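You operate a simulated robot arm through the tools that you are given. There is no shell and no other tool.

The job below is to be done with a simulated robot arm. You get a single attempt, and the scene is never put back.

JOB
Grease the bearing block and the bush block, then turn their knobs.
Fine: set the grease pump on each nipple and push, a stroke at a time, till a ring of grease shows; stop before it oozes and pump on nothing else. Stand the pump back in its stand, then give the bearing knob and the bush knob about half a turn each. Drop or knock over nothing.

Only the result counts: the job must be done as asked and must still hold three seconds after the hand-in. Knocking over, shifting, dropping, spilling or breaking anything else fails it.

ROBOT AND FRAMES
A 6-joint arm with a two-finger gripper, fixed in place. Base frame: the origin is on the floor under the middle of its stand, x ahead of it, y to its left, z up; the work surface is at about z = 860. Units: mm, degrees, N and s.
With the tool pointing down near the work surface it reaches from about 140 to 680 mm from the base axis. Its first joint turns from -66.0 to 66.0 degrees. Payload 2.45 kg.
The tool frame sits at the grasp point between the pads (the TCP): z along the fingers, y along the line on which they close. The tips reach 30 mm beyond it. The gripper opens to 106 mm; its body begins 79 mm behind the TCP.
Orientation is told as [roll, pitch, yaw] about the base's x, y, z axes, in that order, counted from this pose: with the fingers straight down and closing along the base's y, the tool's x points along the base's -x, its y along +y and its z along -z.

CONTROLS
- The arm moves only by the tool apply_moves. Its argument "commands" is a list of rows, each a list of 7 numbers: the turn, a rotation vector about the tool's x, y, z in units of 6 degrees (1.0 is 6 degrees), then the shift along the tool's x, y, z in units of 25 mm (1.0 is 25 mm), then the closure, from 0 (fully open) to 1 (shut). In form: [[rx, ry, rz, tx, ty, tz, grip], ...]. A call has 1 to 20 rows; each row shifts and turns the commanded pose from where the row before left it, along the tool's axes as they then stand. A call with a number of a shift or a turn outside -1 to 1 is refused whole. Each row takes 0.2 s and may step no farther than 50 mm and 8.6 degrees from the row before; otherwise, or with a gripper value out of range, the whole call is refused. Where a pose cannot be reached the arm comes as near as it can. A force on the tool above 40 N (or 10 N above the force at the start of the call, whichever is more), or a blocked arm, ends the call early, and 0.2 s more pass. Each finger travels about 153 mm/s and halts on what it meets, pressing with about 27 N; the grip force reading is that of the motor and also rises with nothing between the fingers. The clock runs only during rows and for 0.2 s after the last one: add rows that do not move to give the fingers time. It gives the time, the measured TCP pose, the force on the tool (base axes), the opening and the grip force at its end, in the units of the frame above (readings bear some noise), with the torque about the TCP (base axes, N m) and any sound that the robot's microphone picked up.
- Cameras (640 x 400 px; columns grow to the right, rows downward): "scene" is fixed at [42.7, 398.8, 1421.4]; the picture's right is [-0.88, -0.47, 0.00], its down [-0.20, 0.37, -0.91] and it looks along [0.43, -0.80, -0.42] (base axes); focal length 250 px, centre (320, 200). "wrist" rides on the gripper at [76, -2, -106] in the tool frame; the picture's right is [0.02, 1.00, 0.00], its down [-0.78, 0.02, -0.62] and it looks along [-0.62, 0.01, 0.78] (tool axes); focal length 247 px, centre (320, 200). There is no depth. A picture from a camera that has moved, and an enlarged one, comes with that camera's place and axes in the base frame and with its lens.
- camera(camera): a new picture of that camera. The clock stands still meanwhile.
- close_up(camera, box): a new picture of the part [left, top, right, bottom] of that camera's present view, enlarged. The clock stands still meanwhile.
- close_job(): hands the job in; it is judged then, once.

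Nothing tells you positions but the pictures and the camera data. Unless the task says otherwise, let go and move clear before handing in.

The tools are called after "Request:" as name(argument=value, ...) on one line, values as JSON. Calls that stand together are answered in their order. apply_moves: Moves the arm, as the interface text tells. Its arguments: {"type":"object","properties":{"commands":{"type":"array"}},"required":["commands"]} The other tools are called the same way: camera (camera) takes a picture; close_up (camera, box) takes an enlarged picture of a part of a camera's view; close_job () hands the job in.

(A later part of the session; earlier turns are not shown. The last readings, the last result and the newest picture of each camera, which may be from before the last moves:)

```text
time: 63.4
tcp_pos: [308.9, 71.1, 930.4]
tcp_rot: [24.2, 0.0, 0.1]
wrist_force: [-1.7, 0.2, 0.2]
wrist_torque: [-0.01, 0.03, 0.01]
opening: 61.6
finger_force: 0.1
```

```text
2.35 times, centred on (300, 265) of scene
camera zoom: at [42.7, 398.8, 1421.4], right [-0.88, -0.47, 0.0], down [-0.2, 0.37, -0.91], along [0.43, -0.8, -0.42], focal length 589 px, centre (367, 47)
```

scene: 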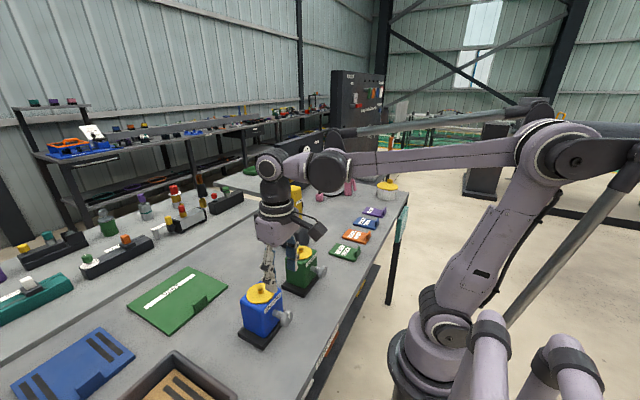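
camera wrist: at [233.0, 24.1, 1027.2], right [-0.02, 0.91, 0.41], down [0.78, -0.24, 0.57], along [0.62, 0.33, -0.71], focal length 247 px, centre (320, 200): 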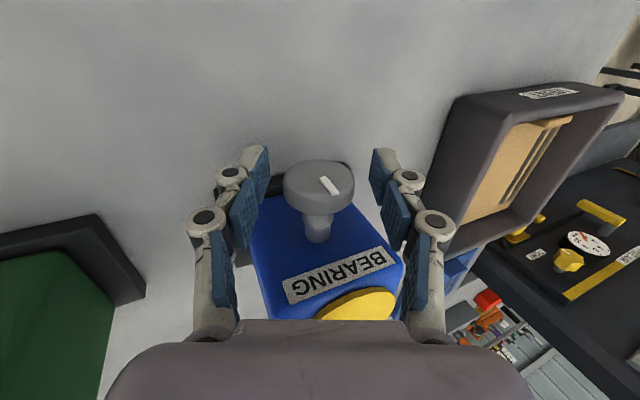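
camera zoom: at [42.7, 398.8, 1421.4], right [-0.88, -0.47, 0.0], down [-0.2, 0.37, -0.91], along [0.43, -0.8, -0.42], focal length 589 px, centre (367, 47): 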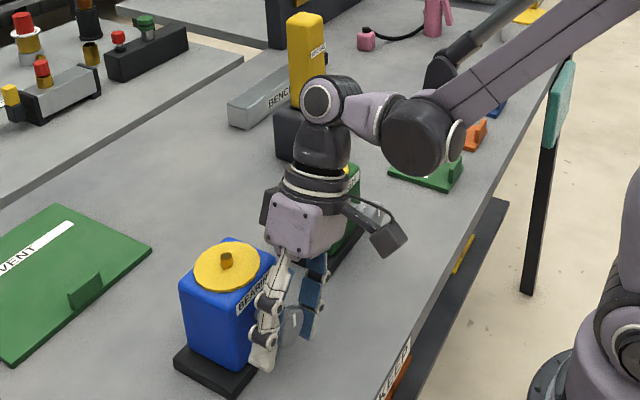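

The roll works and stays centred. I'll zoom in to measure any remaining offset between the knob's centre and the TCP.

Request:
close_up(camera="wrist", box=[270, 140, 370, 240])

```text
4.00 times, centred on (320, 190) of wrist
camera zoom: at [233.0, 24.1, 1027.2], right [-0.02, 0.91, 0.41], down [0.78, -0.24, 0.57], along [0.62, 0.33, -0.71], focal length 988 px, centre (320, 240)
```

zoom: 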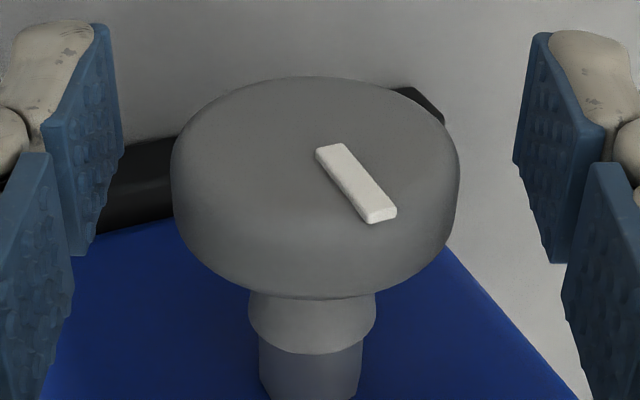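

Request:
apply_moves(commands=[[-1, 0, 0, 0, 0, 0, 0.42], [-1, 0, 0, 0, 0, 0, 0.42], [-1, 0, 0, 0, 0, 0, 0.42], [-0.5, 0, 0, 0, 0, 0, 0.42], [0, 0, 0, 0, 0, 0, 0.42]])

Request:
close_up(camera="wrist", box=[270, 140, 370, 240])

Request:
close_up(camera="scene", box=[230, 180, 370, 350])

```text
time: 64.6
tcp_pos: [308.4, 71.2, 929.5]
tcp_rot: [45.1, -0.1, 0.2]
wrist_force: [0.4, -0.2, 0.7]
wrist_torque: [0.02, 0.02, 0.0]
opening: 61.4
finger_force: 0.0
```

```text
4.00 times, centred on (320, 190) of wrist
camera zoom: at [233.4, -7.6, 1004.5], right [-0.02, 0.71, 0.71], down [0.78, -0.43, 0.45], along [0.62, 0.56, -0.54], focal length 988 px, centre (320, 240)
```

zoom: 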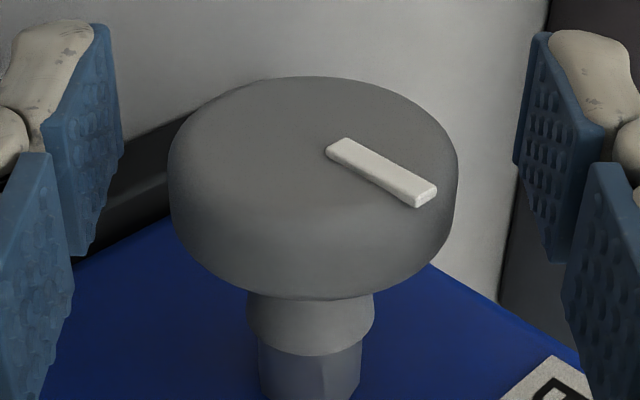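

```text
2.35 times, centred on (300, 265) of scene
camera zoom: at [42.7, 398.8, 1421.4], right [-0.88, -0.47, 0.0], down [-0.2, 0.37, -0.91], along [0.43, -0.8, -0.42], focal length 589 px, centre (367, 47)
```

zoom: 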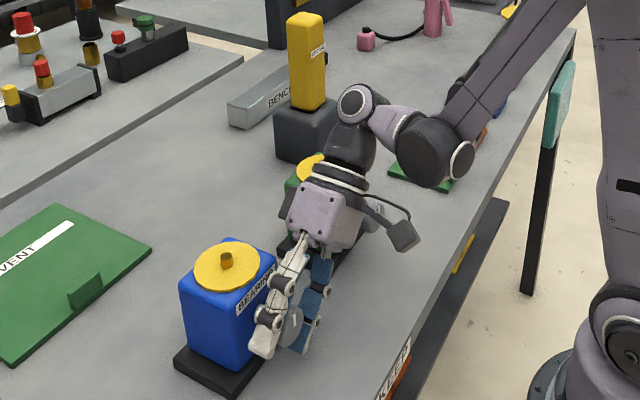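

The knob's centre is within about 1 mm of the TCP, so I'll make that small correction and close on the knob, watching the side force.

Request:
apply_moves(commands=[[0, 0, 0, 0, -0.028, 0.028, 0.42], [0, 0, 0, 0, 0, 0, 0.55], [0, 0, 0, 0, 0, 0, 0.62], [0, 0, 0, 0, 0, 0, 0.7], [0, 0, 0, 0, 0, 0, 1], [0, 0, 0, 0, 0, 0, 1]])

Request:
close_up(camera="wrist", box=[270, 140, 370, 240])

```text
time: 66.0
tcp_pos: [308.9, 70.3, 927.5]
tcp_rot: [44.8, 0.0, 0.0]
wrist_force: [-0.3, -3.1, -9.4]
wrist_torque: [0.03, 0.02, 0.03]
opening: 35.9
finger_force: 45.1
```

```text
4.00 times, centred on (320, 190) of wrist
camera zoom: at [233.3, -7.3, 1003.4], right [-0.02, 0.71, 0.71], down [0.78, -0.43, 0.45], along [0.62, 0.56, -0.55], focal length 988 px, centre (320, 240)
```

zoom: 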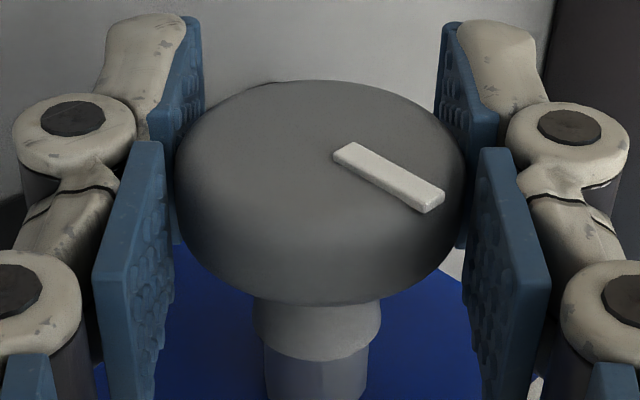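

Gripped at 36 mm with a side load of about 9 N along the closing line. I'll nudge the TCP 0.8 mm that way to relax it.

Request:
apply_moves(commands=[[0, 0, 0, 0, -0.03, 0, 1], [0, 0, 0, 0, 0, 0, 1]])

```text
time: 66.6
tcp_pos: [308.9, 69.8, 928.6]
tcp_rot: [45.0, -0.1, 0.1]
wrist_force: [-7.9, 0.9, -5.8]
wrist_torque: [-0.01, -0.6, -0.91]
opening: 35.8
finger_force: 45.5
```

Request:
apply_moves(commands=[[0, 0, 0, 0, 0, 0, 1], [0, 0, 0, 0, 0, 0, 1]])

Request:
close_up(camera="scene", box=[230, 200, 350, 350])

```text
time: 67.2
tcp_pos: [308.7, 68.8, 928.0]
tcp_rot: [45.0, 0.1, 0.1]
wrist_force: [-9.1, 1.1, -5.0]
wrist_torque: [-0.05, -0.2, -0.32]
opening: 35.5
finger_force: 44.9
```

```text
2.67 times, centred on (290, 275) of scene
camera zoom: at [42.5, 398.9, 1421.4], right [-0.88, -0.47, 0.0], down [-0.2, 0.37, -0.91], along [0.43, -0.8, -0.42], focal length 668 px, centre (400, 0)
```

zoom: 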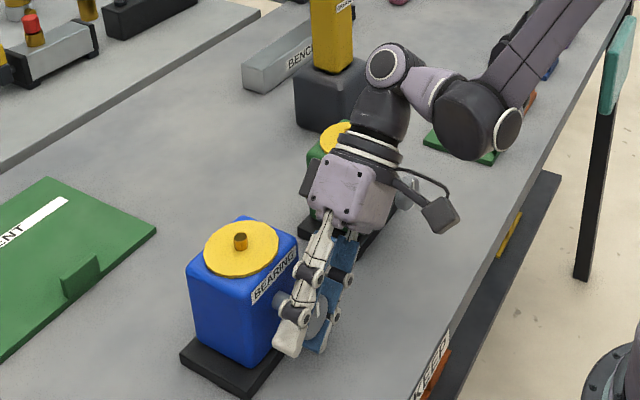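

The load is modest (about 9 N axially) and nothing is being pushed out of place. I'll turn 12° as a first test and check that the mark follows.

Request:
apply_moves(commands=[[1, 0, 0, 0, 0, 0, 1], [1, 0, 0, 0, 0, 0, 1], [0, 0, 0, 0, 0, 0, 1]])

Request:
close_up(camera="wrist", box=[270, 140, 370, 240])

```text
time: 68.0
tcp_pos: [308.7, 70.5, 928.2]
tcp_rot: [32.9, 0.0, 0.1]
wrist_force: [-6.3, 9.6, -23.0]
wrist_torque: [0.72, -0.08, 0.06]
opening: 36.0
finger_force: 45.0
```

```text
4.00 times, centred on (320, 190) of wrist
camera zoom: at [233.7, 10.1, 1017.0], right [-0.02, 0.84, 0.54], down [0.78, -0.32, 0.53], along [0.62, 0.44, -0.65], focal length 988 px, centre (320, 240)
```

zoom: 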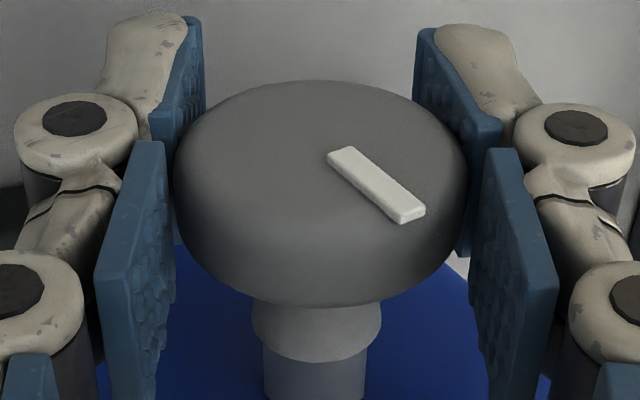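

The torque rose to 0.7 N·m and the mark lagged, so the pads may be flexing or slipping. I'll check the mark's actual angle from the scene camera before going on.

Request:
close_up(camera="scene", box=[265, 295, 315, 340])

Request:
camera(camera="wrist")

```text
8.89 times, centred on (290, 318) of scene
camera zoom: at [42.8, 399.1, 1421.3], right [-0.88, -0.47, 0.0], down [-0.2, 0.37, -0.91], along [0.43, -0.8, -0.42], focal length 2227 px, centre (587, -844)
```

zoom: 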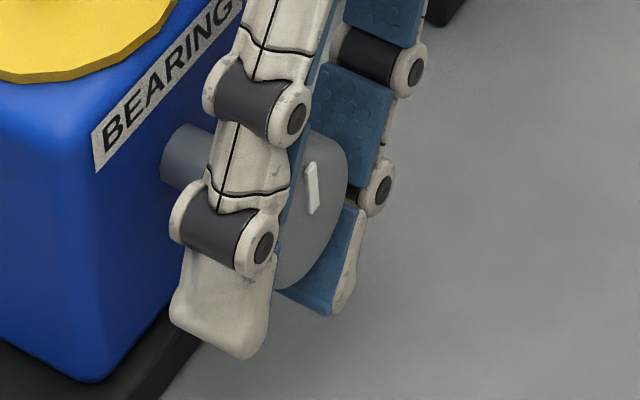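

```text
taken
camera wrist: at [233.7, 10.1, 1017.0], right [-0.02, 0.84, 0.54], down [0.78, -0.32, 0.53], along [0.62, 0.44, -0.65], focal length 247 px, centre (320, 200)
```

wrist: 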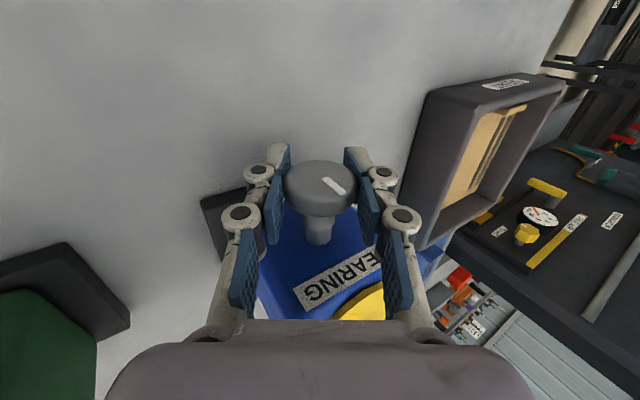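

The scene view suggests the knob did turn somewhat, top toward +y. I'll relieve the pull along the tool axis by moving 2 mm along it, then rotate another 12° and compare.

Request:
apply_moves(commands=[[0, 0, 0, 0, 0, 0.08, 1], [1, 0, 0, 0, 0, 0, 1], [1, 0, 0, 0, 0, 0, 1], [0, 0, 0, 0, 0, 0, 1]])

Request:
close_up(camera="wrist", box=[270, 140, 370, 240])

Request:
close_up(camera="scene", box=[265, 295, 315, 340])

```text
time: 69.0
tcp_pos: [310.1, 70.7, 925.8]
tcp_rot: [20.8, 0.1, 0.0]
wrist_force: [-2.6, 1.0, -10.8]
wrist_torque: [0.6, 0.12, 0.13]
opening: 36.5
finger_force: 45.1
```

```text
4.00 times, centred on (320, 190) of wrist
camera zoom: at [233.9, 30.2, 1026.2], right [-0.02, 0.93, 0.36], down [0.78, -0.21, 0.59], along [0.62, 0.29, -0.73], focal length 988 px, centre (320, 240)
```

zoom: 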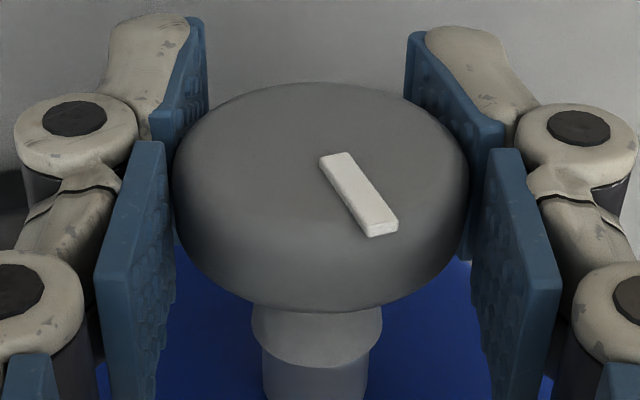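

```text
8.89 times, centred on (290, 318) of scene
camera zoom: at [42.7, 398.9, 1421.4], right [-0.88, -0.47, 0.0], down [-0.2, 0.37, -0.91], along [0.43, -0.8, -0.42], focal length 2227 px, centre (587, -844)
```

zoom: 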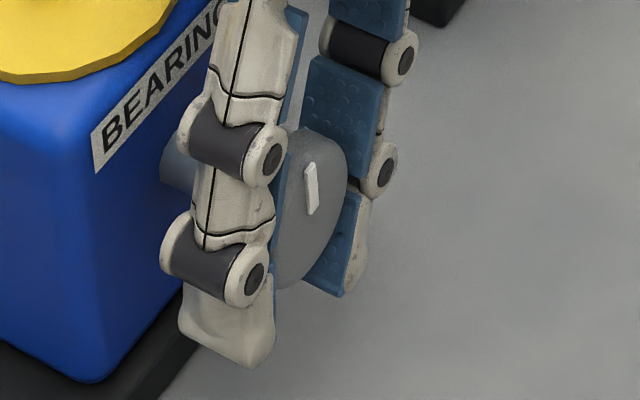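

The mark hardly moved (about 2–3°) while the pads slipped at about 0.65 N·m, so the knob probably has a stop in this direction. I'll turn the other way from here and watch the mark.

Request:
apply_moves(commands=[[-1, 0, 0, 0, 0, 0, 1], [-1, 0, 0, 0, 0, 0, 1], [0, 0, 0, 0, 0, 0, 1]])

Request:
close_up(camera="wrist", box=[270, 140, 370, 240])

Request:
close_up(camera="scene", box=[265, 295, 315, 340])

```text
time: 69.8
tcp_pos: [309.5, 71.4, 927.5]
tcp_rot: [33.1, -0.1, 0.1]
wrist_force: [1.7, 4.3, -5.1]
wrist_torque: [-0.01, 0.46, 0.11]
opening: 36.2
finger_force: 45.2
```

```text
4.00 times, centred on (320, 190) of wrist
camera zoom: at [233.9, 10.4, 1015.9], right [-0.02, 0.84, 0.55], down [0.78, -0.32, 0.53], along [0.62, 0.44, -0.65], focal length 988 px, centre (320, 240)
```

zoom: 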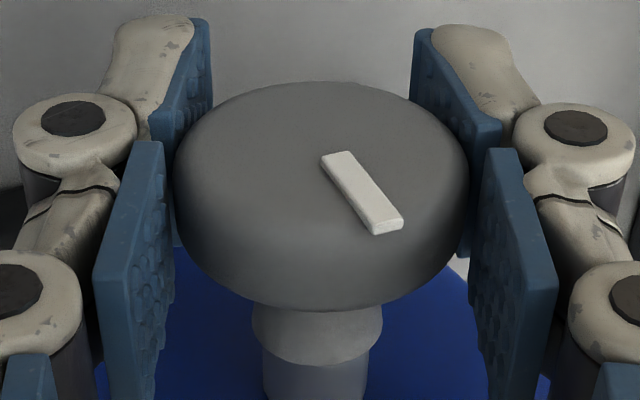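

```text
8.89 times, centred on (290, 318) of scene
camera zoom: at [42.8, 399.0, 1421.3], right [-0.88, -0.47, 0.0], down [-0.2, 0.37, -0.91], along [0.43, -0.8, -0.42], focal length 2227 px, centre (587, -844)
```

zoom: 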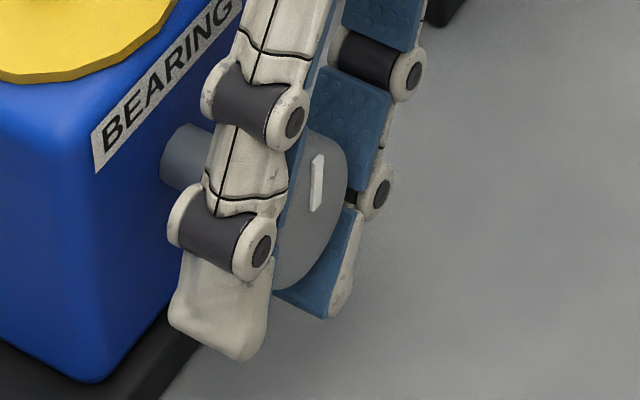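

This way the knob follows with almost no torque: clockwise (seen from the front) is the free direction. I'll continue 18° more this way to about +51° roll.

Request:
apply_moves(commands=[[-1, 0, 0, 0, 0, 0, 1], [-1, 0, 0, 0, 0, 0, 1], [-1, 0, 0, 0, 0, 0, 1], [0, 0, 0, 0, 0, 0, 1]])

Request:
close_up(camera="wrist", box=[270, 140, 370, 240])

Request:
close_up(camera="scene", box=[230, 200, 350, 350])

```text
time: 70.8
tcp_pos: [309.9, 72.5, 927.1]
tcp_rot: [51.3, -0.3, 0.0]
wrist_force: [14.4, 15.8, 9.9]
wrist_torque: [-0.02, 0.56, 0.37]
opening: 36.7
finger_force: 45.4
```

```text
4.00 times, centred on (320, 190) of wrist
camera zoom: at [233.8, -13.3, 992.8], right [-0.02, 0.63, 0.78], down [0.78, -0.47, 0.4], along [0.62, 0.62, -0.48], focal length 988 px, centre (320, 240)
```

zoom: 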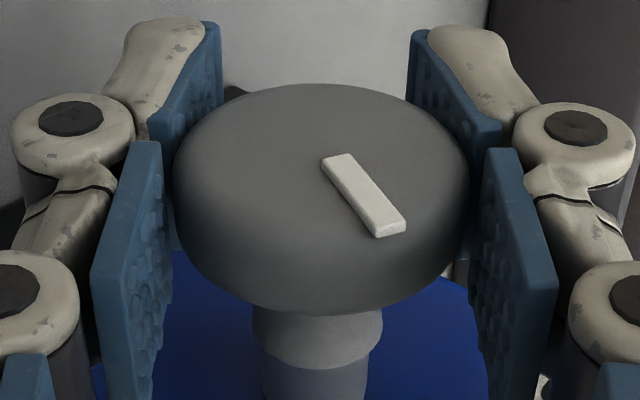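

```text
2.67 times, centred on (290, 275) of scene
camera zoom: at [43.0, 399.2, 1421.3], right [-0.88, -0.47, 0.0], down [-0.2, 0.37, -0.91], along [0.43, -0.8, -0.42], focal length 668 px, centre (400, 0)
```

zoom: 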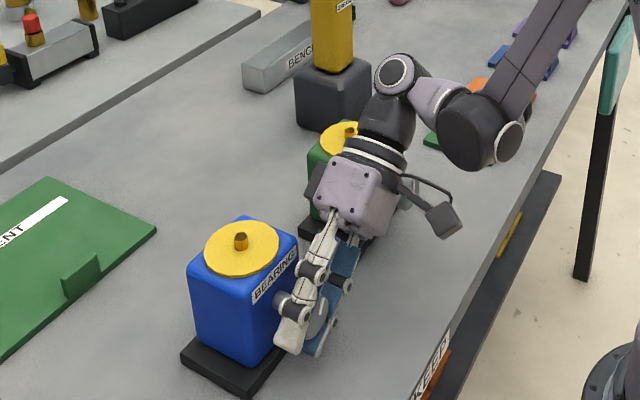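

The knob follows well and is now about 29° clockwise. I'll open the fingers, check the knob's state and centring, then roll back to re-grip.

Request:
apply_moves(commands=[[0, 0, 0, 0, 0, 0, 0.7], [0, 0, 0, 0, 0, 0, 0.5], [0, 0, 0, 0, 0, 0, 0.42], [0, 0, 0, 0, 0, 0, 0.42]])

Request:
close_up(camera="wrist", box=[270, 140, 370, 240])

```text
time: 71.8
tcp_pos: [307.7, 70.6, 926.5]
tcp_rot: [51.0, 0.1, 0.0]
wrist_force: [0.5, 1.2, 0.4]
wrist_torque: [0.01, 0.02, 0.01]
opening: 61.3
finger_force: 0.0
```

```text
4.00 times, centred on (320, 190) of wrist
camera zoom: at [232.8, -13.9, 992.7], right [-0.02, 0.63, 0.78], down [0.78, -0.47, 0.4], along [0.62, 0.62, -0.48], focal length 988 px, centre (320, 240)
```

zoom: 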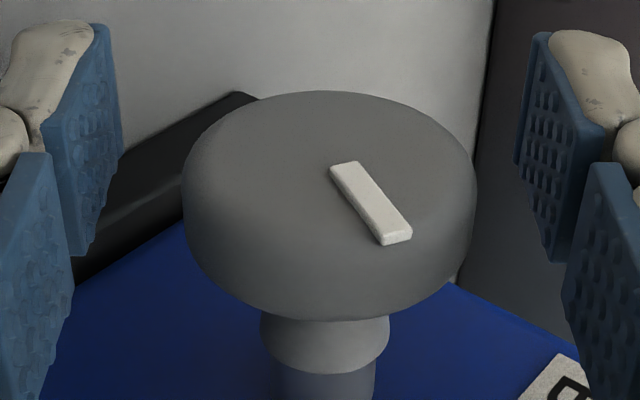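

The knob stays put when released and sits about 1.4 mm to one side, so I'll re-centre and roll the open gripper back 96° to -45° for the next grip.

Request:
apply_moves(commands=[[0, 0, 0, 0, 0.054, -0.073, 0.42], [1, 0, 0, 0, 0, 0, 0.42], [1, 0, 0, 0, 0, 0, 0.42], [1, 0, 0, 0, 0, 0, 0.42], [1, 0, 0, 0, 0, 0, 0.42], [1, 0, 0, 0, 0, 0, 0.42], [1, 0, 0, 0, 0, 0, 0.42], [1, 0, 0, 0, 0, 0, 0.42], [1, 0, 0, 0, 0, 0, 0.42], [0, 0, 0, 0, 0, 0, 0.42]])

Request:
close_up(camera="wrist", box=[270, 140, 370, 240])

```text
time: 74.0
tcp_pos: [308.8, 69.0, 929.6]
tcp_rot: [2.9, 0.0, -0.1]
wrist_force: [-0.1, 0.0, -0.5]
wrist_torque: [0.02, 0.02, 0.03]
opening: 61.4
finger_force: 0.1
```

```text
4.00 times, centred on (320, 190) of wrist
camera zoom: at [233.4, 61.6, 1035.7], right [-0.02, 1.0, 0.05], down [0.78, -0.01, 0.62], along [0.62, 0.05, -0.78], focal length 988 px, centre (320, 240)
```

zoom: 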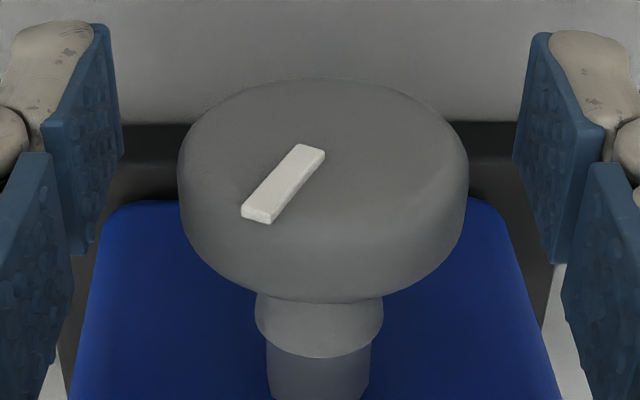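

The knob holds at about 30° clockwise, well centred. I'll continue the roll to -45°.

Request:
apply_moves(commands=[[1, 0, 0, 0, 0.02, 0, 0.42], [1, 0, 0, 0, 0, 0, 0.42], [1, 0, 0, 0, 0, 0, 0.42], [1, 0, 0, 0, 0, 0, 0.42], [1, 0, 0, 0, 0, 0, 0.42], [1, 0, 0, 0, 0, 0, 0.42], [1, 0, 0, 0, 0, 0, 0.42], [1, 0, 0, 0, 0, 0, 0.42], [0, 0, 0, 0, 0, 0, 0.42]])

Request:
close_up(camera="wrist", box=[270, 140, 370, 240])

Request:
camera(camera="scene")

```text
time: 76.0
tcp_pos: [308.8, 71.8, 928.2]
tcp_rot: [-45.1, 0.0, 0.1]
wrist_force: [-0.2, -0.4, -0.4]
wrist_torque: [0.01, 0.03, 0.02]
opening: 61.4
finger_force: 0.0
```

```text
4.00 times, centred on (320, 190) of wrist
camera zoom: at [233.2, 144.5, 1005.8], right [-0.02, 0.71, -0.71], down [0.78, 0.45, 0.43], along [0.62, -0.54, -0.56], focal length 988 px, centre (320, 240)
```

zoom: 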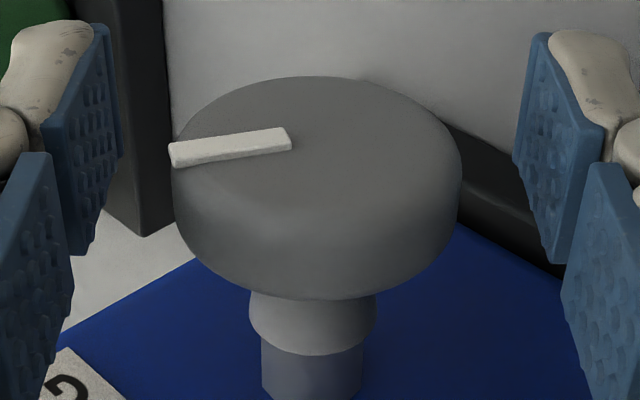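

```text
taken
```

scene: 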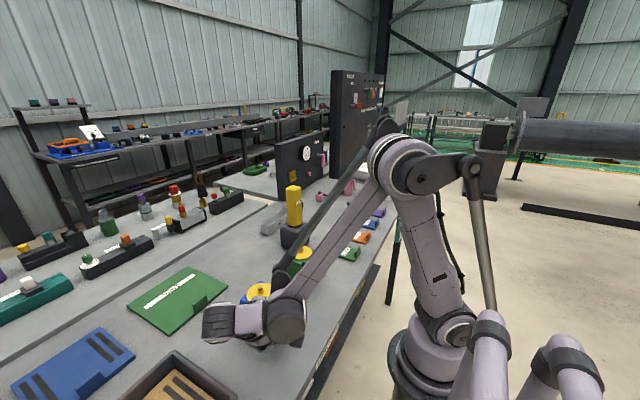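

Centred at -45°. I'll close on the knob and start turning clockwise.

Request:
apply_moves(commands=[[0, 0, 0, 0, 0, 0, 0.55], [0, 0, 0, 0, 0, 0, 0.62], [0, 0, 0, 0, 0, 0, 0.7], [0, 0, 0, 0, 0, 0, 1], [0, 0, 0, 0, 0, 0, 1]])

Request:
close_up(camera="wrist", box=[270, 140, 370, 240])

```text
time: 77.2
tcp_pos: [308.3, 71.2, 928.9]
tcp_rot: [-45.1, -0.1, 0.0]
wrist_force: [1.6, -12.7, -7.7]
wrist_torque: [-0.02, -0.21, 0.17]
opening: 35.9
finger_force: 45.3
```

```text
4.00 times, centred on (320, 190) of wrist
camera zoom: at [233.3, 143.7, 1005.8], right [-0.02, 0.71, -0.71], down [0.78, 0.45, 0.43], along [0.62, -0.54, -0.56], focal length 988 px, centre (320, 240)
```

zoom: 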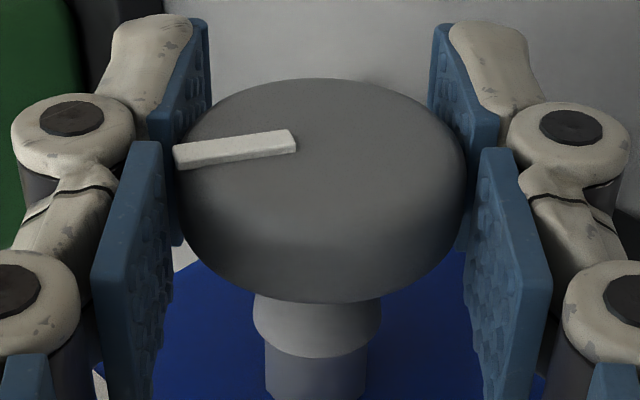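

Request:
apply_moves(commands=[[-1, 0, 0, 0, 0, 0, 1], [-1, 0, 0, 0, 0, 0, 1], [-1, 0, 0, 0, 0, 0, 1], [-1, 0, 0, 0, 0, 0, 1], [0, 0, 0, 0, 0, 0, 1]])

Request:
close_up(camera="wrist", box=[270, 140, 370, 240])

```text
time: 78.4
tcp_pos: [308.6, 70.5, 929.2]
tcp_rot: [-21.0, 0.0, 0.0]
wrist_force: [-1.6, -14.0, -9.4]
wrist_torque: [0.0, 0.29, -0.15]
opening: 36.0
finger_force: 45.4
```

```text
4.00 times, centred on (320, 190) of wrist
camera zoom: at [233.3, 105.8, 1029.5], right [-0.02, 0.93, -0.36], down [0.78, 0.24, 0.57], along [0.62, -0.27, -0.74], focal length 988 px, centre (320, 240)
```

zoom: 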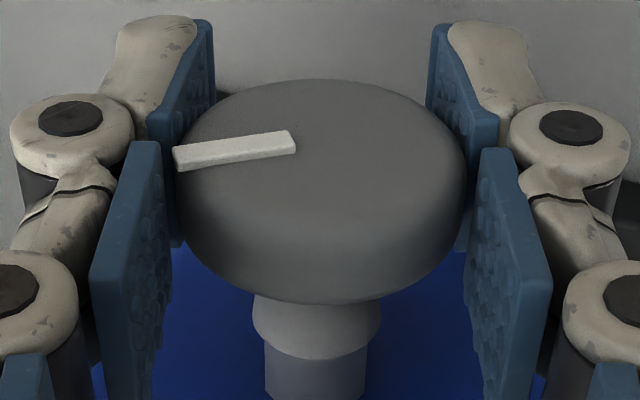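

The knob follows the gripper exactly. I'll ease a constant sideways load with a 1.4 mm shift and keep turning.

Request:
apply_moves(commands=[[-1, 0, 0, 0, -0.033, 0.047, 1], [-1, 0, 0, 0, 0, 0, 1], [-1, 0, 0, 0, 0, 0, 1], [-1, 0, 0, 0, 0, 0, 1], [0, 0, 0, 0, 0, 0, 1]])

```text
time: 79.6
tcp_pos: [309.5, 70.1, 928.7]
tcp_rot: [3.1, 0.0, 0.2]
wrist_force: [-3.8, 0.7, -0.5]
wrist_torque: [0.02, 0.76, 0.07]
opening: 36.5
finger_force: 44.6
```

The side load is gone. I'll continue the turn to +51° roll.

Request:
apply_moves(commands=[[-1, 0, 0, 0, 0, 0, 1], [-1, 0, 0, 0, 0, 0, 1], [-1, 0, 0, 0, 0, 0, 1], [-1, 0, 0, 0, 0, 0, 1], [-1, 0, 0, 0, 0, 0, 1], [-1, 0, 0, 0, 0, 0, 1], [-1, 0, 0, 0, 0, 0, 1], [-1, 0, 0, 0, 0, 0, 1], [0, 0, 0, 0, 0, 0, 1]])

Request:
close_up(camera="wrist", box=[270, 140, 370, 240])

Request:
close_up(camera="scene", box=[230, 200, 350, 350])

```text
time: 81.6
tcp_pos: [308.1, 70.2, 928.2]
tcp_rot: [51.3, -0.1, 0.1]
wrist_force: [-1.0, 15.8, 5.6]
wrist_torque: [0.04, 0.05, 0.08]
opening: 36.6
finger_force: 45.4
```

```text
4.00 times, centred on (320, 190) of wrist
camera zoom: at [233.6, -15.2, 994.5], right [-0.02, 0.63, 0.78], down [0.78, -0.47, 0.4], along [0.62, 0.62, -0.48], focal length 988 px, centre (320, 240)
```

zoom: 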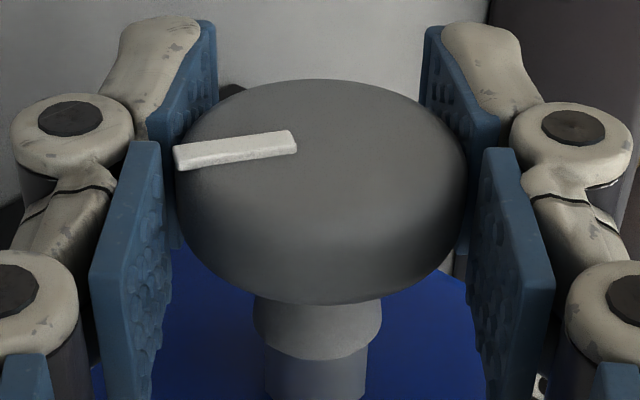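

```text
2.67 times, centred on (290, 275) of scene
camera zoom: at [42.6, 399.3, 1421.3], right [-0.88, -0.47, 0.0], down [-0.2, 0.37, -0.91], along [0.43, -0.8, -0.42], focal length 668 px, centre (400, 0)
```

zoom: 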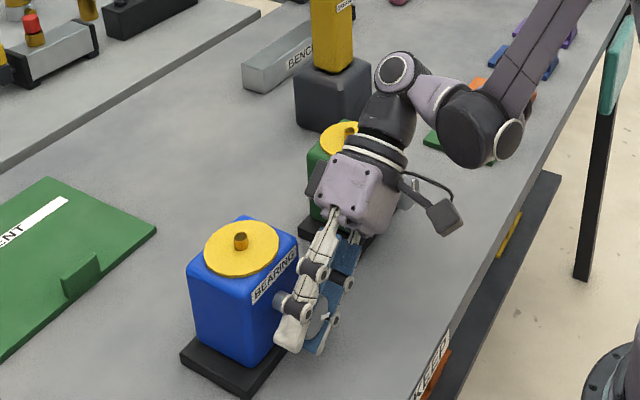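

The knob is now about 126° clockwise. I'll open, check, and roll back for the last part.

Request:
apply_moves(commands=[[0, 0, 0, 0, 0, 0, 0.7], [0, 0, 0, 0, 0, 0, 0.5], [0, 0, 0, 0, 0, 0, 0.42], [0, 0, 0, 0, 0, 0, 0.42]])

Request:
close_up(camera="wrist", box=[270, 140, 370, 240])

```text
time: 82.6
tcp_pos: [309.9, 68.9, 927.4]
tcp_rot: [50.9, 0.0, -0.1]
wrist_force: [0.0, -0.2, -0.3]
wrist_torque: [0.03, 0.0, -0.01]
opening: 61.6
finger_force: 0.1
```

```text
4.00 times, centred on (320, 190) of wrist
camera zoom: at [233.8, -15.8, 994.4], right [-0.02, 0.63, 0.78], down [0.78, -0.47, 0.4], along [0.62, 0.62, -0.48], focal length 988 px, centre (320, 240)
```

zoom: 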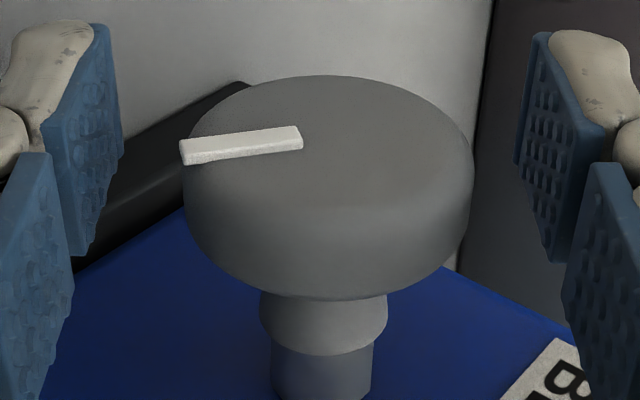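

Request:
apply_moves(commands=[[0, 0, 0, 0, 0.05, 0, 0.42], [1, 0, 0, 0, 0, 0, 0.42], [1, 0, 0, 0, 0, 0, 0.42], [1, 0, 0, 0, 0, 0, 0.42], [1, 0, 0, 0, 0, 0, 0.42], [1, 0, 0, 0, 0, 0, 0.42], [1, 0, 0, 0, 0, 0, 0.42], [1, 0, 0, 0, 0, 0, 0.42], [1, 0, 0, 0, 0, 0, 0.42], [1, 0, 0, 0, 0, 0, 0.42], [1, 0, 0, 0, 0, 0, 0.42], [1, 0, 0, 0, 0, 0, 0.42], [1, 0, 0, 0, 0, 0, 0.42], [1, 0, 0, 0, 0, 0, 0.42], [1, 0, 0, 0, 0, 0, 0.42], [1, 0, 0, 0, 0, 0, 0.42], [1, 0, 0, 0, 0, 0, 0.42], [0, 0, 0, 0, 0, 0, 0.42]])

Request:
close_up(camera="wrist", box=[270, 140, 370, 240])

```text
time: 86.4
tcp_pos: [309.5, 70.4, 928.1]
tcp_rot: [-45.1, 0.0, 0.0]
wrist_force: [0.1, -0.1, 0.2]
wrist_torque: [-0.04, 0.03, -0.01]
opening: 61.4
finger_force: 0.2
```

```text
4.00 times, centred on (320, 190) of wrist
camera zoom: at [233.7, 143.7, 1005.8], right [-0.02, 0.71, -0.71], down [0.78, 0.45, 0.43], along [0.62, -0.54, -0.56], focal length 988 px, centre (320, 240)
```

zoom: 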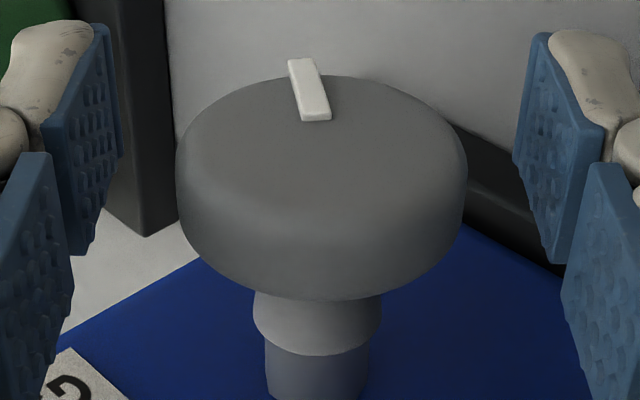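

The knob sits at about 125° clockwise; 54–55° more makes the half turn. I'll grip and turn 54°.

Request:
apply_moves(commands=[[0, 0, 0, 0, 0, 0, 0.55], [0, 0, 0, 0, 0, 0, 0.62], [0, 0, 0, 0, 0, 0, 0.7], [0, 0, 0, 0, 0, 0, 1], [0, 0, 0, 0, 0, 0, 1], [-1, 0, 0, 0, 0, 0, 1], [-1, 0, 0, 0, 0, 0, 1], [-1, 0, 0, 0, 0, 0, 1], [-1, 0, 0, 0, 0, 0, 1], [0, 0, 0, 0, 0, 0, 1]])

```text
time: 88.6
tcp_pos: [309.0, 69.9, 929.0]
tcp_rot: [-21.0, -0.2, 0.2]
wrist_force: [10.6, 0.5, -10.7]
wrist_torque: [-0.02, 0.25, -0.03]
opening: 35.7
finger_force: 44.5
```

Request:
apply_moves(commands=[[-1, 0, 0, 0, 0, 0, 1], [-1, 0, 0, 0, 0, 0, 1], [-1, 0, 0, 0, 0, 0, 1], [-1, 0, 0, 0, 0, 0, 1], [-1, 0, 0, 0, 0, 0, 1], [0, 0, 0, 0, 0, 0, 1]])

Request:
close_up(camera="wrist", box=[270, 140, 370, 240])

Request:
close_up(camera="scene", box=[250, 280, 320, 340])

```text
time: 90.0
tcp_pos: [309.4, 70.1, 928.2]
tcp_rot: [9.1, 0.0, 0.0]
wrist_force: [7.9, 2.1, -1.8]
wrist_torque: [0.05, 0.25, -0.06]
opening: 36.0
finger_force: 44.5
```

```text
4.00 times, centred on (320, 190) of wrist
camera zoom: at [233.8, 50.5, 1034.4], right [-0.02, 0.99, 0.16], down [0.78, -0.08, 0.62], along [0.62, 0.14, -0.77], focal length 988 px, centre (320, 240)
```

zoom: 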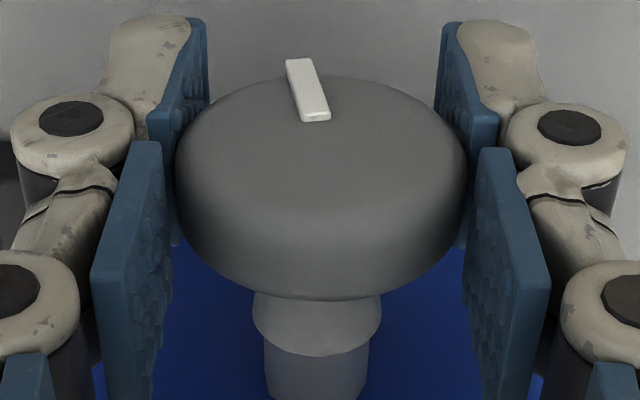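

```text
6.67 times, centred on (285, 310) of scene
camera zoom: at [42.9, 398.9, 1421.4], right [-0.88, -0.47, 0.0], down [-0.2, 0.37, -0.91], along [0.43, -0.8, -0.42], focal length 1670 px, centre (553, -533)
```

zoom: 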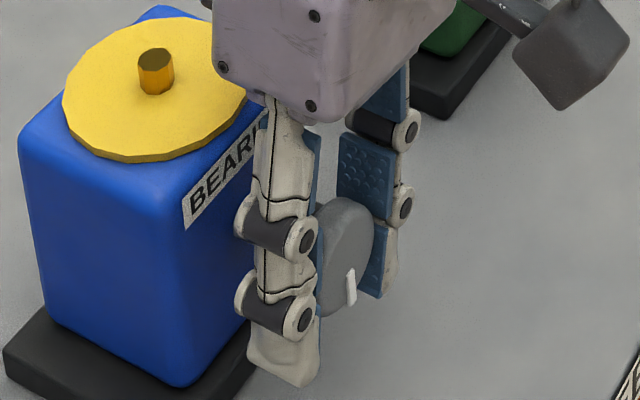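

The bearing knob's mark now points straight down, a half turn (about 178°). I'll open, level the gripper and rise clear.

Request:
apply_moves(commands=[[0, 0, 0, 0, 0, 0, 0.7], [0, 0, 0, 0, 0, 0, 0.5], [0, 0, 0, 0, 0, 0, 0.42], [0, 0, 0, 0, 0, 0, 0.42], [1, 0, 0, 0, 0, 0, 0.42], [0.5, 0, 0, 0, 0, 0, 0.42], [0, 0, 0, 0, 0, 0, 0.42]])

Request:
close_up(camera="wrist", box=[270, 140, 370, 240])

```text
time: 91.6
tcp_pos: [308.9, 71.1, 928.1]
tcp_rot: [-0.1, 0.0, 0.0]
wrist_force: [-0.2, 0.9, 0.7]
wrist_torque: [0.0, 0.01, -0.01]
opening: 61.3
finger_force: 0.2
```

```text
4.00 times, centred on (320, 190) of wrist
camera zoom: at [233.3, 67.3, 1036.1], right [-0.02, 1.0, 0.0], down [0.78, 0.02, 0.62], along [0.62, 0.01, -0.78], focal length 988 px, centre (320, 240)
```

zoom: 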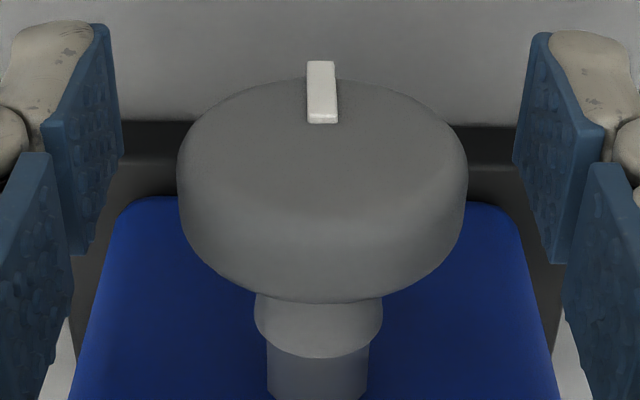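

The bearing knob is done, with its mark straight down. I'll rise and move over to the bush knob.

Request:
apply_moves(commands=[[0, 0, 0, 0, 0, -0.8, 0.42], [0, 0, 0, 0, 0, -0.8, 0.42], [0, 0, 0, 0, 0, -0.8, 0.42], [0, 0, 0, 0, 0, -0.8, 0.42], [0, 0, 0, 0, 0, -0.8, 0.42], [0, 0, 0, 0, 0, -0.8, 0.42], [0, 0, 0, 0, 0, -0.8, 0.42], [0, 0, 0, 0, -0.898, 0, 0.42], [0, 0, 0, 0, -0.898, 0, 0.42], [0, 0, 0, 0, -0.898, 0, 0.42], [0, 0, 0, 0, -0.898, 0, 0.42], [0, 0, 0, 0, -0.898, 0, 0.42], [0, 0, 0, 0, -0.898, 0, 0.42], [0, 0, 0, 0, -0.898, 0, 0.42], [0, 0, 0, 0, -0.898, 0, 0.42], [0, 0, 0, 0, 0, 0, 0.42]])

Request:
camera(camera="wrist")

Request:
close_up(camera="wrist", box=[270, 60, 370, 200])

Request:
close_up(camera="scene", box=[220, 200, 350, 350])

```text
time: 95.0
tcp_pos: [308.4, -109.6, 1068.3]
tcp_rot: [0.0, 0.0, 0.0]
wrist_force: [-0.3, -0.1, -0.3]
wrist_torque: [-0.01, 0.0, -0.01]
opening: 61.4
finger_force: 0.1
```

```text
taken
camera wrist: at [233.1, -112.3, 1175.9], right [-0.02, 1.0, 0.0], down [0.78, 0.02, 0.62], along [0.62, 0.01, -0.78], focal length 247 px, centre (320, 200)
```

wrist: 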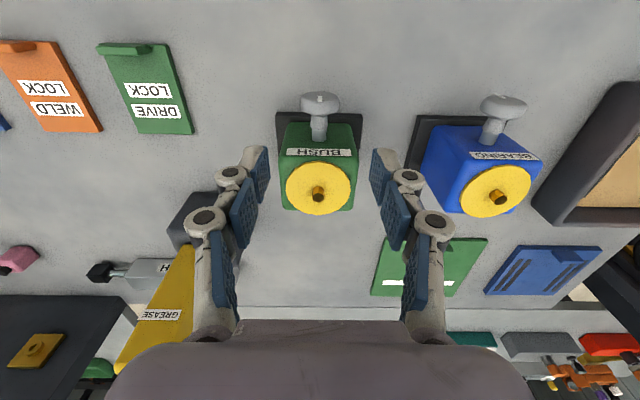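

```text
2.86 times, centred on (320, 130) of wrist
camera zoom: at [233.1, -112.3, 1175.9], right [-0.02, 1.0, 0.0], down [0.78, 0.02, 0.62], along [0.62, 0.01, -0.78], focal length 706 px, centre (320, 400)
```

zoom: 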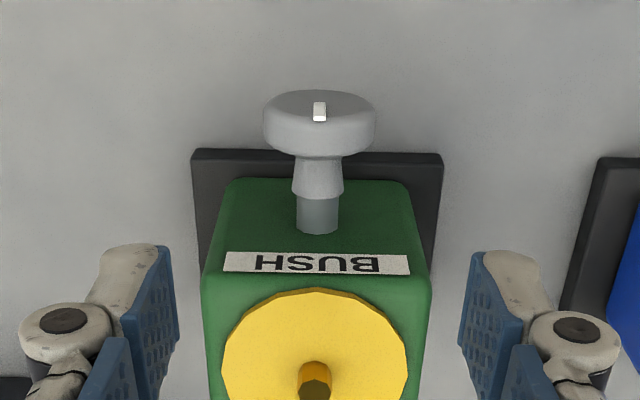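

```text
2.67 times, centred on (285, 275) of scene
camera zoom: at [42.7, 398.8, 1421.4], right [-0.88, -0.47, 0.0], down [-0.2, 0.37, -0.91], along [0.43, -0.8, -0.42], focal length 668 px, centre (413, 0)
```

zoom: 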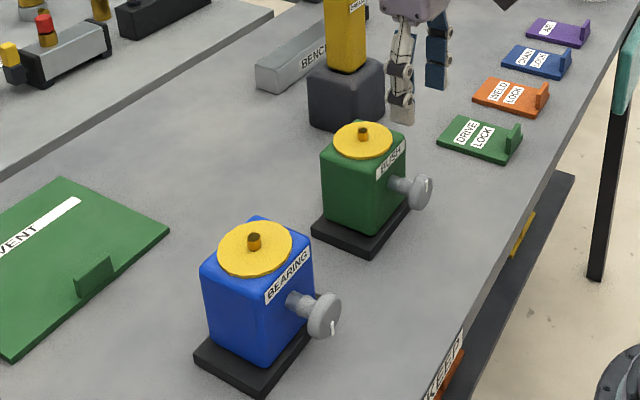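

The bearing knob's mark is down and the bush knob is centred below the gripper. I'll lower onto it with the fingers open.

Request:
apply_moves(commands=[[0, 0, 0, 0, 0, 0.8, 0.42], [0, 0, 0, 0, 0, 0.8, 0.42], [0, 0, 0, 0, 0, 0.8, 0.42], [0, 0, 0, 0, 0, 0.8, 0.42], [0, 0, 0, 0, 0, 0.8, 0.42], [0, 0, 0, 0, 0, 0.8, 0.42], [0, 0, 0, 0, 0, 0.8, 0.42], [0, 0, 0, 0, 0, 0, 0.42]])

Request:
close_up(camera="wrist", box=[270, 140, 370, 240])

```text
time: 96.8
tcp_pos: [309.7, -108.0, 928.7]
tcp_rot: [0.0, 0.0, 0.0]
wrist_force: [-1.3, 0.5, -1.0]
wrist_torque: [0.02, 0.01, 0.03]
opening: 61.5
finger_force: 0.0
```

```text
4.00 times, centred on (320, 190) of wrist
camera zoom: at [234.2, -110.8, 1036.1], right [-0.02, 1.0, 0.0], down [0.78, 0.02, 0.62], along [0.62, 0.01, -0.78], focal length 988 px, centre (320, 240)
```

zoom: 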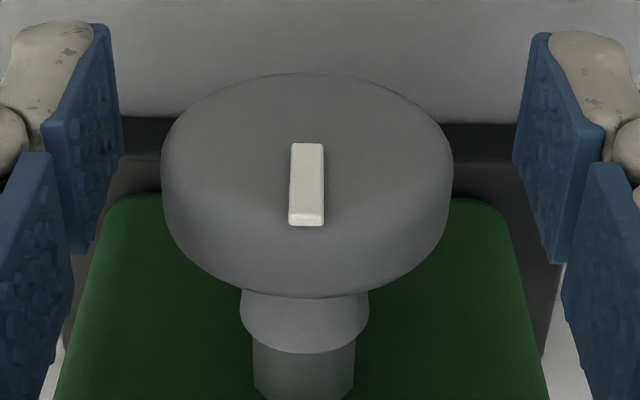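

The knob sits about 1.5 mm to -y, so I'll shift there and roll the open gripper to -45°.

Request:
apply_moves(commands=[[0, 0, 0, 0, -0.055, 0, 0.42], [1, 0, 0, 0, 0, 0, 0.42], [1, 0, 0, 0, 0, 0, 0.42], [1, 0, 0, 0, 0, 0, 0.42], [1, 0, 0, 0, 0, 0, 0.42], [0, 0, 0, 0, 0, 0, 0.42]])

Request:
close_up(camera="wrist", box=[270, 140, 370, 240])

Request:
close_up(camera="scene", box=[220, 180, 370, 350])

```text
time: 98.2
tcp_pos: [309.6, -110.6, 928.8]
tcp_rot: [-24.1, -0.1, 0.1]
wrist_force: [0.3, -0.1, -0.1]
wrist_torque: [0.0, 0.0, -0.02]
opening: 61.5
finger_force: 0.1
```

```text
4.00 times, centred on (320, 190) of wrist
camera zoom: at [233.7, -69.5, 1027.5], right [-0.02, 0.91, -0.41], down [0.78, 0.27, 0.56], along [0.62, -0.31, -0.72], focal length 988 px, centre (320, 240)
```

zoom: 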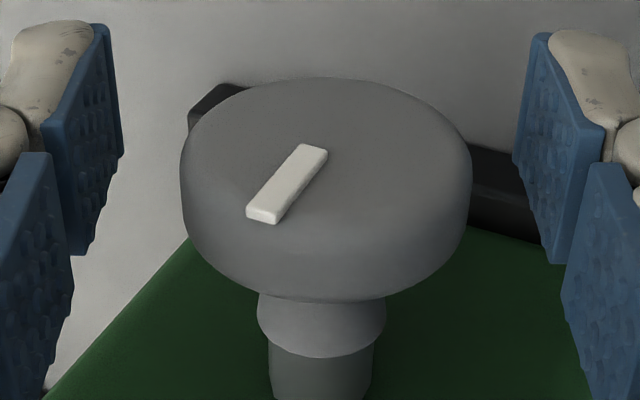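

```text
2.35 times, centred on (295, 265) of scene
camera zoom: at [42.7, 398.9, 1421.4], right [-0.88, -0.47, 0.0], down [-0.2, 0.37, -0.91], along [0.43, -0.8, -0.42], focal length 589 px, centre (379, 47)
```

zoom: 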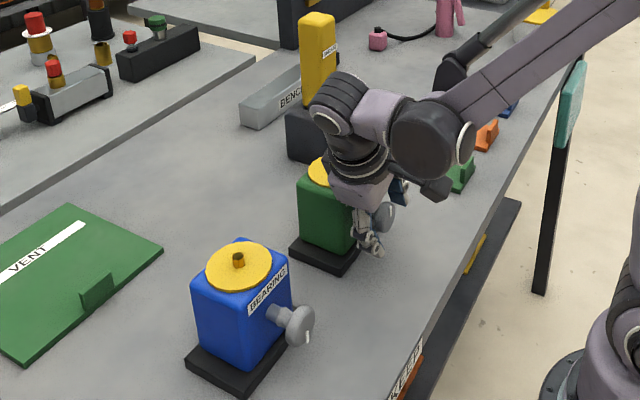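

Request:
apply_moves(commands=[[1, 0, 0, 0, 0, 0, 0.42], [1, 0, 0, 0, 0, 0, 0.42], [1, 0, 0, 0, 0, 0, 0.42], [0.5, 0, 0, 0, 0, 0, 0.42], [0, 0, 0, 0, 0, 0, 0.42]])

Request:
close_up(camera="wrist", box=[270, 140, 370, 240])

Request:
close_up(camera="scene", box=[220, 180, 370, 350])

```text
time: 99.4
tcp_pos: [310.1, -110.6, 929.8]
tcp_rot: [-45.1, -0.1, 0.0]
wrist_force: [0.1, 0.0, 0.2]
wrist_torque: [0.0, 0.0, -0.01]
opening: 61.6
finger_force: 0.1
```

```text
4.00 times, centred on (320, 190) of wrist
camera zoom: at [233.3, -37.3, 1006.2], right [-0.02, 0.71, -0.71], down [0.78, 0.45, 0.43], along [0.62, -0.54, -0.56], focal length 988 px, centre (320, 240)
```

zoom: 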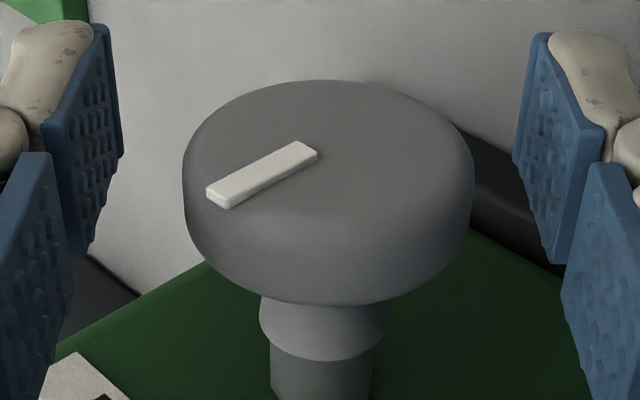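

```text
2.35 times, centred on (295, 265) of scene
camera zoom: at [42.7, 398.9, 1421.4], right [-0.88, -0.47, 0.0], down [-0.2, 0.37, -0.91], along [0.43, -0.8, -0.42], focal length 589 px, centre (379, 47)
```

zoom: 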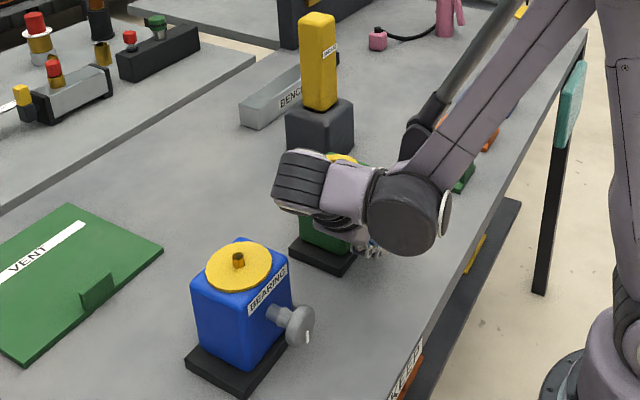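

I'm clear of the bearing block, and the knob is about 1.3 mm to one side. I'll correct, grip, and test the clockwise direction by 12°.

Request:
apply_moves(commands=[[0, 0, 0, 0, 0.05, 0, 0.42], [0, 0, 0, 0, 0, 0, 0.55], [0, 0, 0, 0, 0, 0, 0.62], [0, 0, 0, 0, 0, 0, 0.7], [0, 0, 0, 0, 0, 0, 1], [0, 0, 0, 0, 0, 0, 1]])

Request:
close_up(camera="wrist", box=[270, 140, 370, 240])

```text
time: 100.8
tcp_pos: [308.0, -109.2, 928.4]
tcp_rot: [-44.9, 0.0, -0.1]
wrist_force: [0.6, -5.2, 0.0]
wrist_torque: [-0.04, -0.08, 0.1]
opening: 35.8
finger_force: 45.0
```

```text
4.00 times, centred on (320, 190) of wrist
camera zoom: at [233.1, -36.6, 1005.4], right [-0.02, 0.71, -0.71], down [0.78, 0.45, 0.43], along [0.62, -0.54, -0.56], focal length 988 px, centre (320, 240)
```

zoom: 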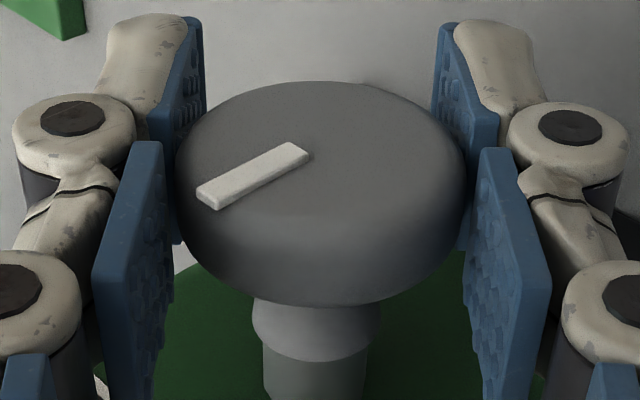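

The grip is well centred, with only about 5 N of load. I'll turn clockwise 12° and compare the mark.

Request:
apply_moves(commands=[[-1, 0, 0, 0, 0, 0, 1], [-1, 0, 0, 0, 0, 0, 1], [0, 0, 0, 0, 0, 0, 1]])

Request:
close_up(camera="wrist", box=[270, 140, 370, 240])

```text
time: 101.6
tcp_pos: [309.7, -109.2, 927.0]
tcp_rot: [-33.0, 0.0, 0.0]
wrist_force: [-3.8, -10.9, 1.6]
wrist_torque: [0.02, -0.37, 0.25]
opening: 35.9
finger_force: 44.7
```

```text
4.00 times, centred on (320, 190) of wrist
camera zoom: at [233.2, -54.3, 1019.1], right [-0.02, 0.84, -0.54], down [0.78, 0.35, 0.51], along [0.62, -0.42, -0.66], focal length 988 px, centre (320, 240)
```

zoom: 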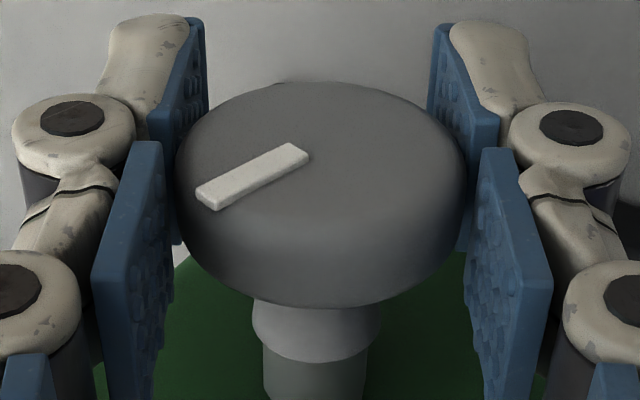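

It follows freely clockwise too. I'll ease the small side load and keep turning.

Request:
apply_moves(commands=[[-1, 0, 0, 0, -0.034, 0.022, 1], [-1, 0, 0, 0, 0, 0, 1], [-1, 0, 0, 0, 0, 0, 1], [-1, 0, 0, 0, 0, 0, 1], [-1, 0, 0, 0, 0, 0, 1], [-1, 0, 0, 0, 0, 0, 1], [0, 0, 0, 0, 0, 0, 1]])

```text
time: 103.2
tcp_pos: [309.9, -109.0, 927.6]
tcp_rot: [3.1, 0.1, 0.0]
wrist_force: [-10.2, 11.1, -0.6]
wrist_torque: [-0.08, 0.01, 0.1]
opening: 36.0
finger_force: 44.9
```

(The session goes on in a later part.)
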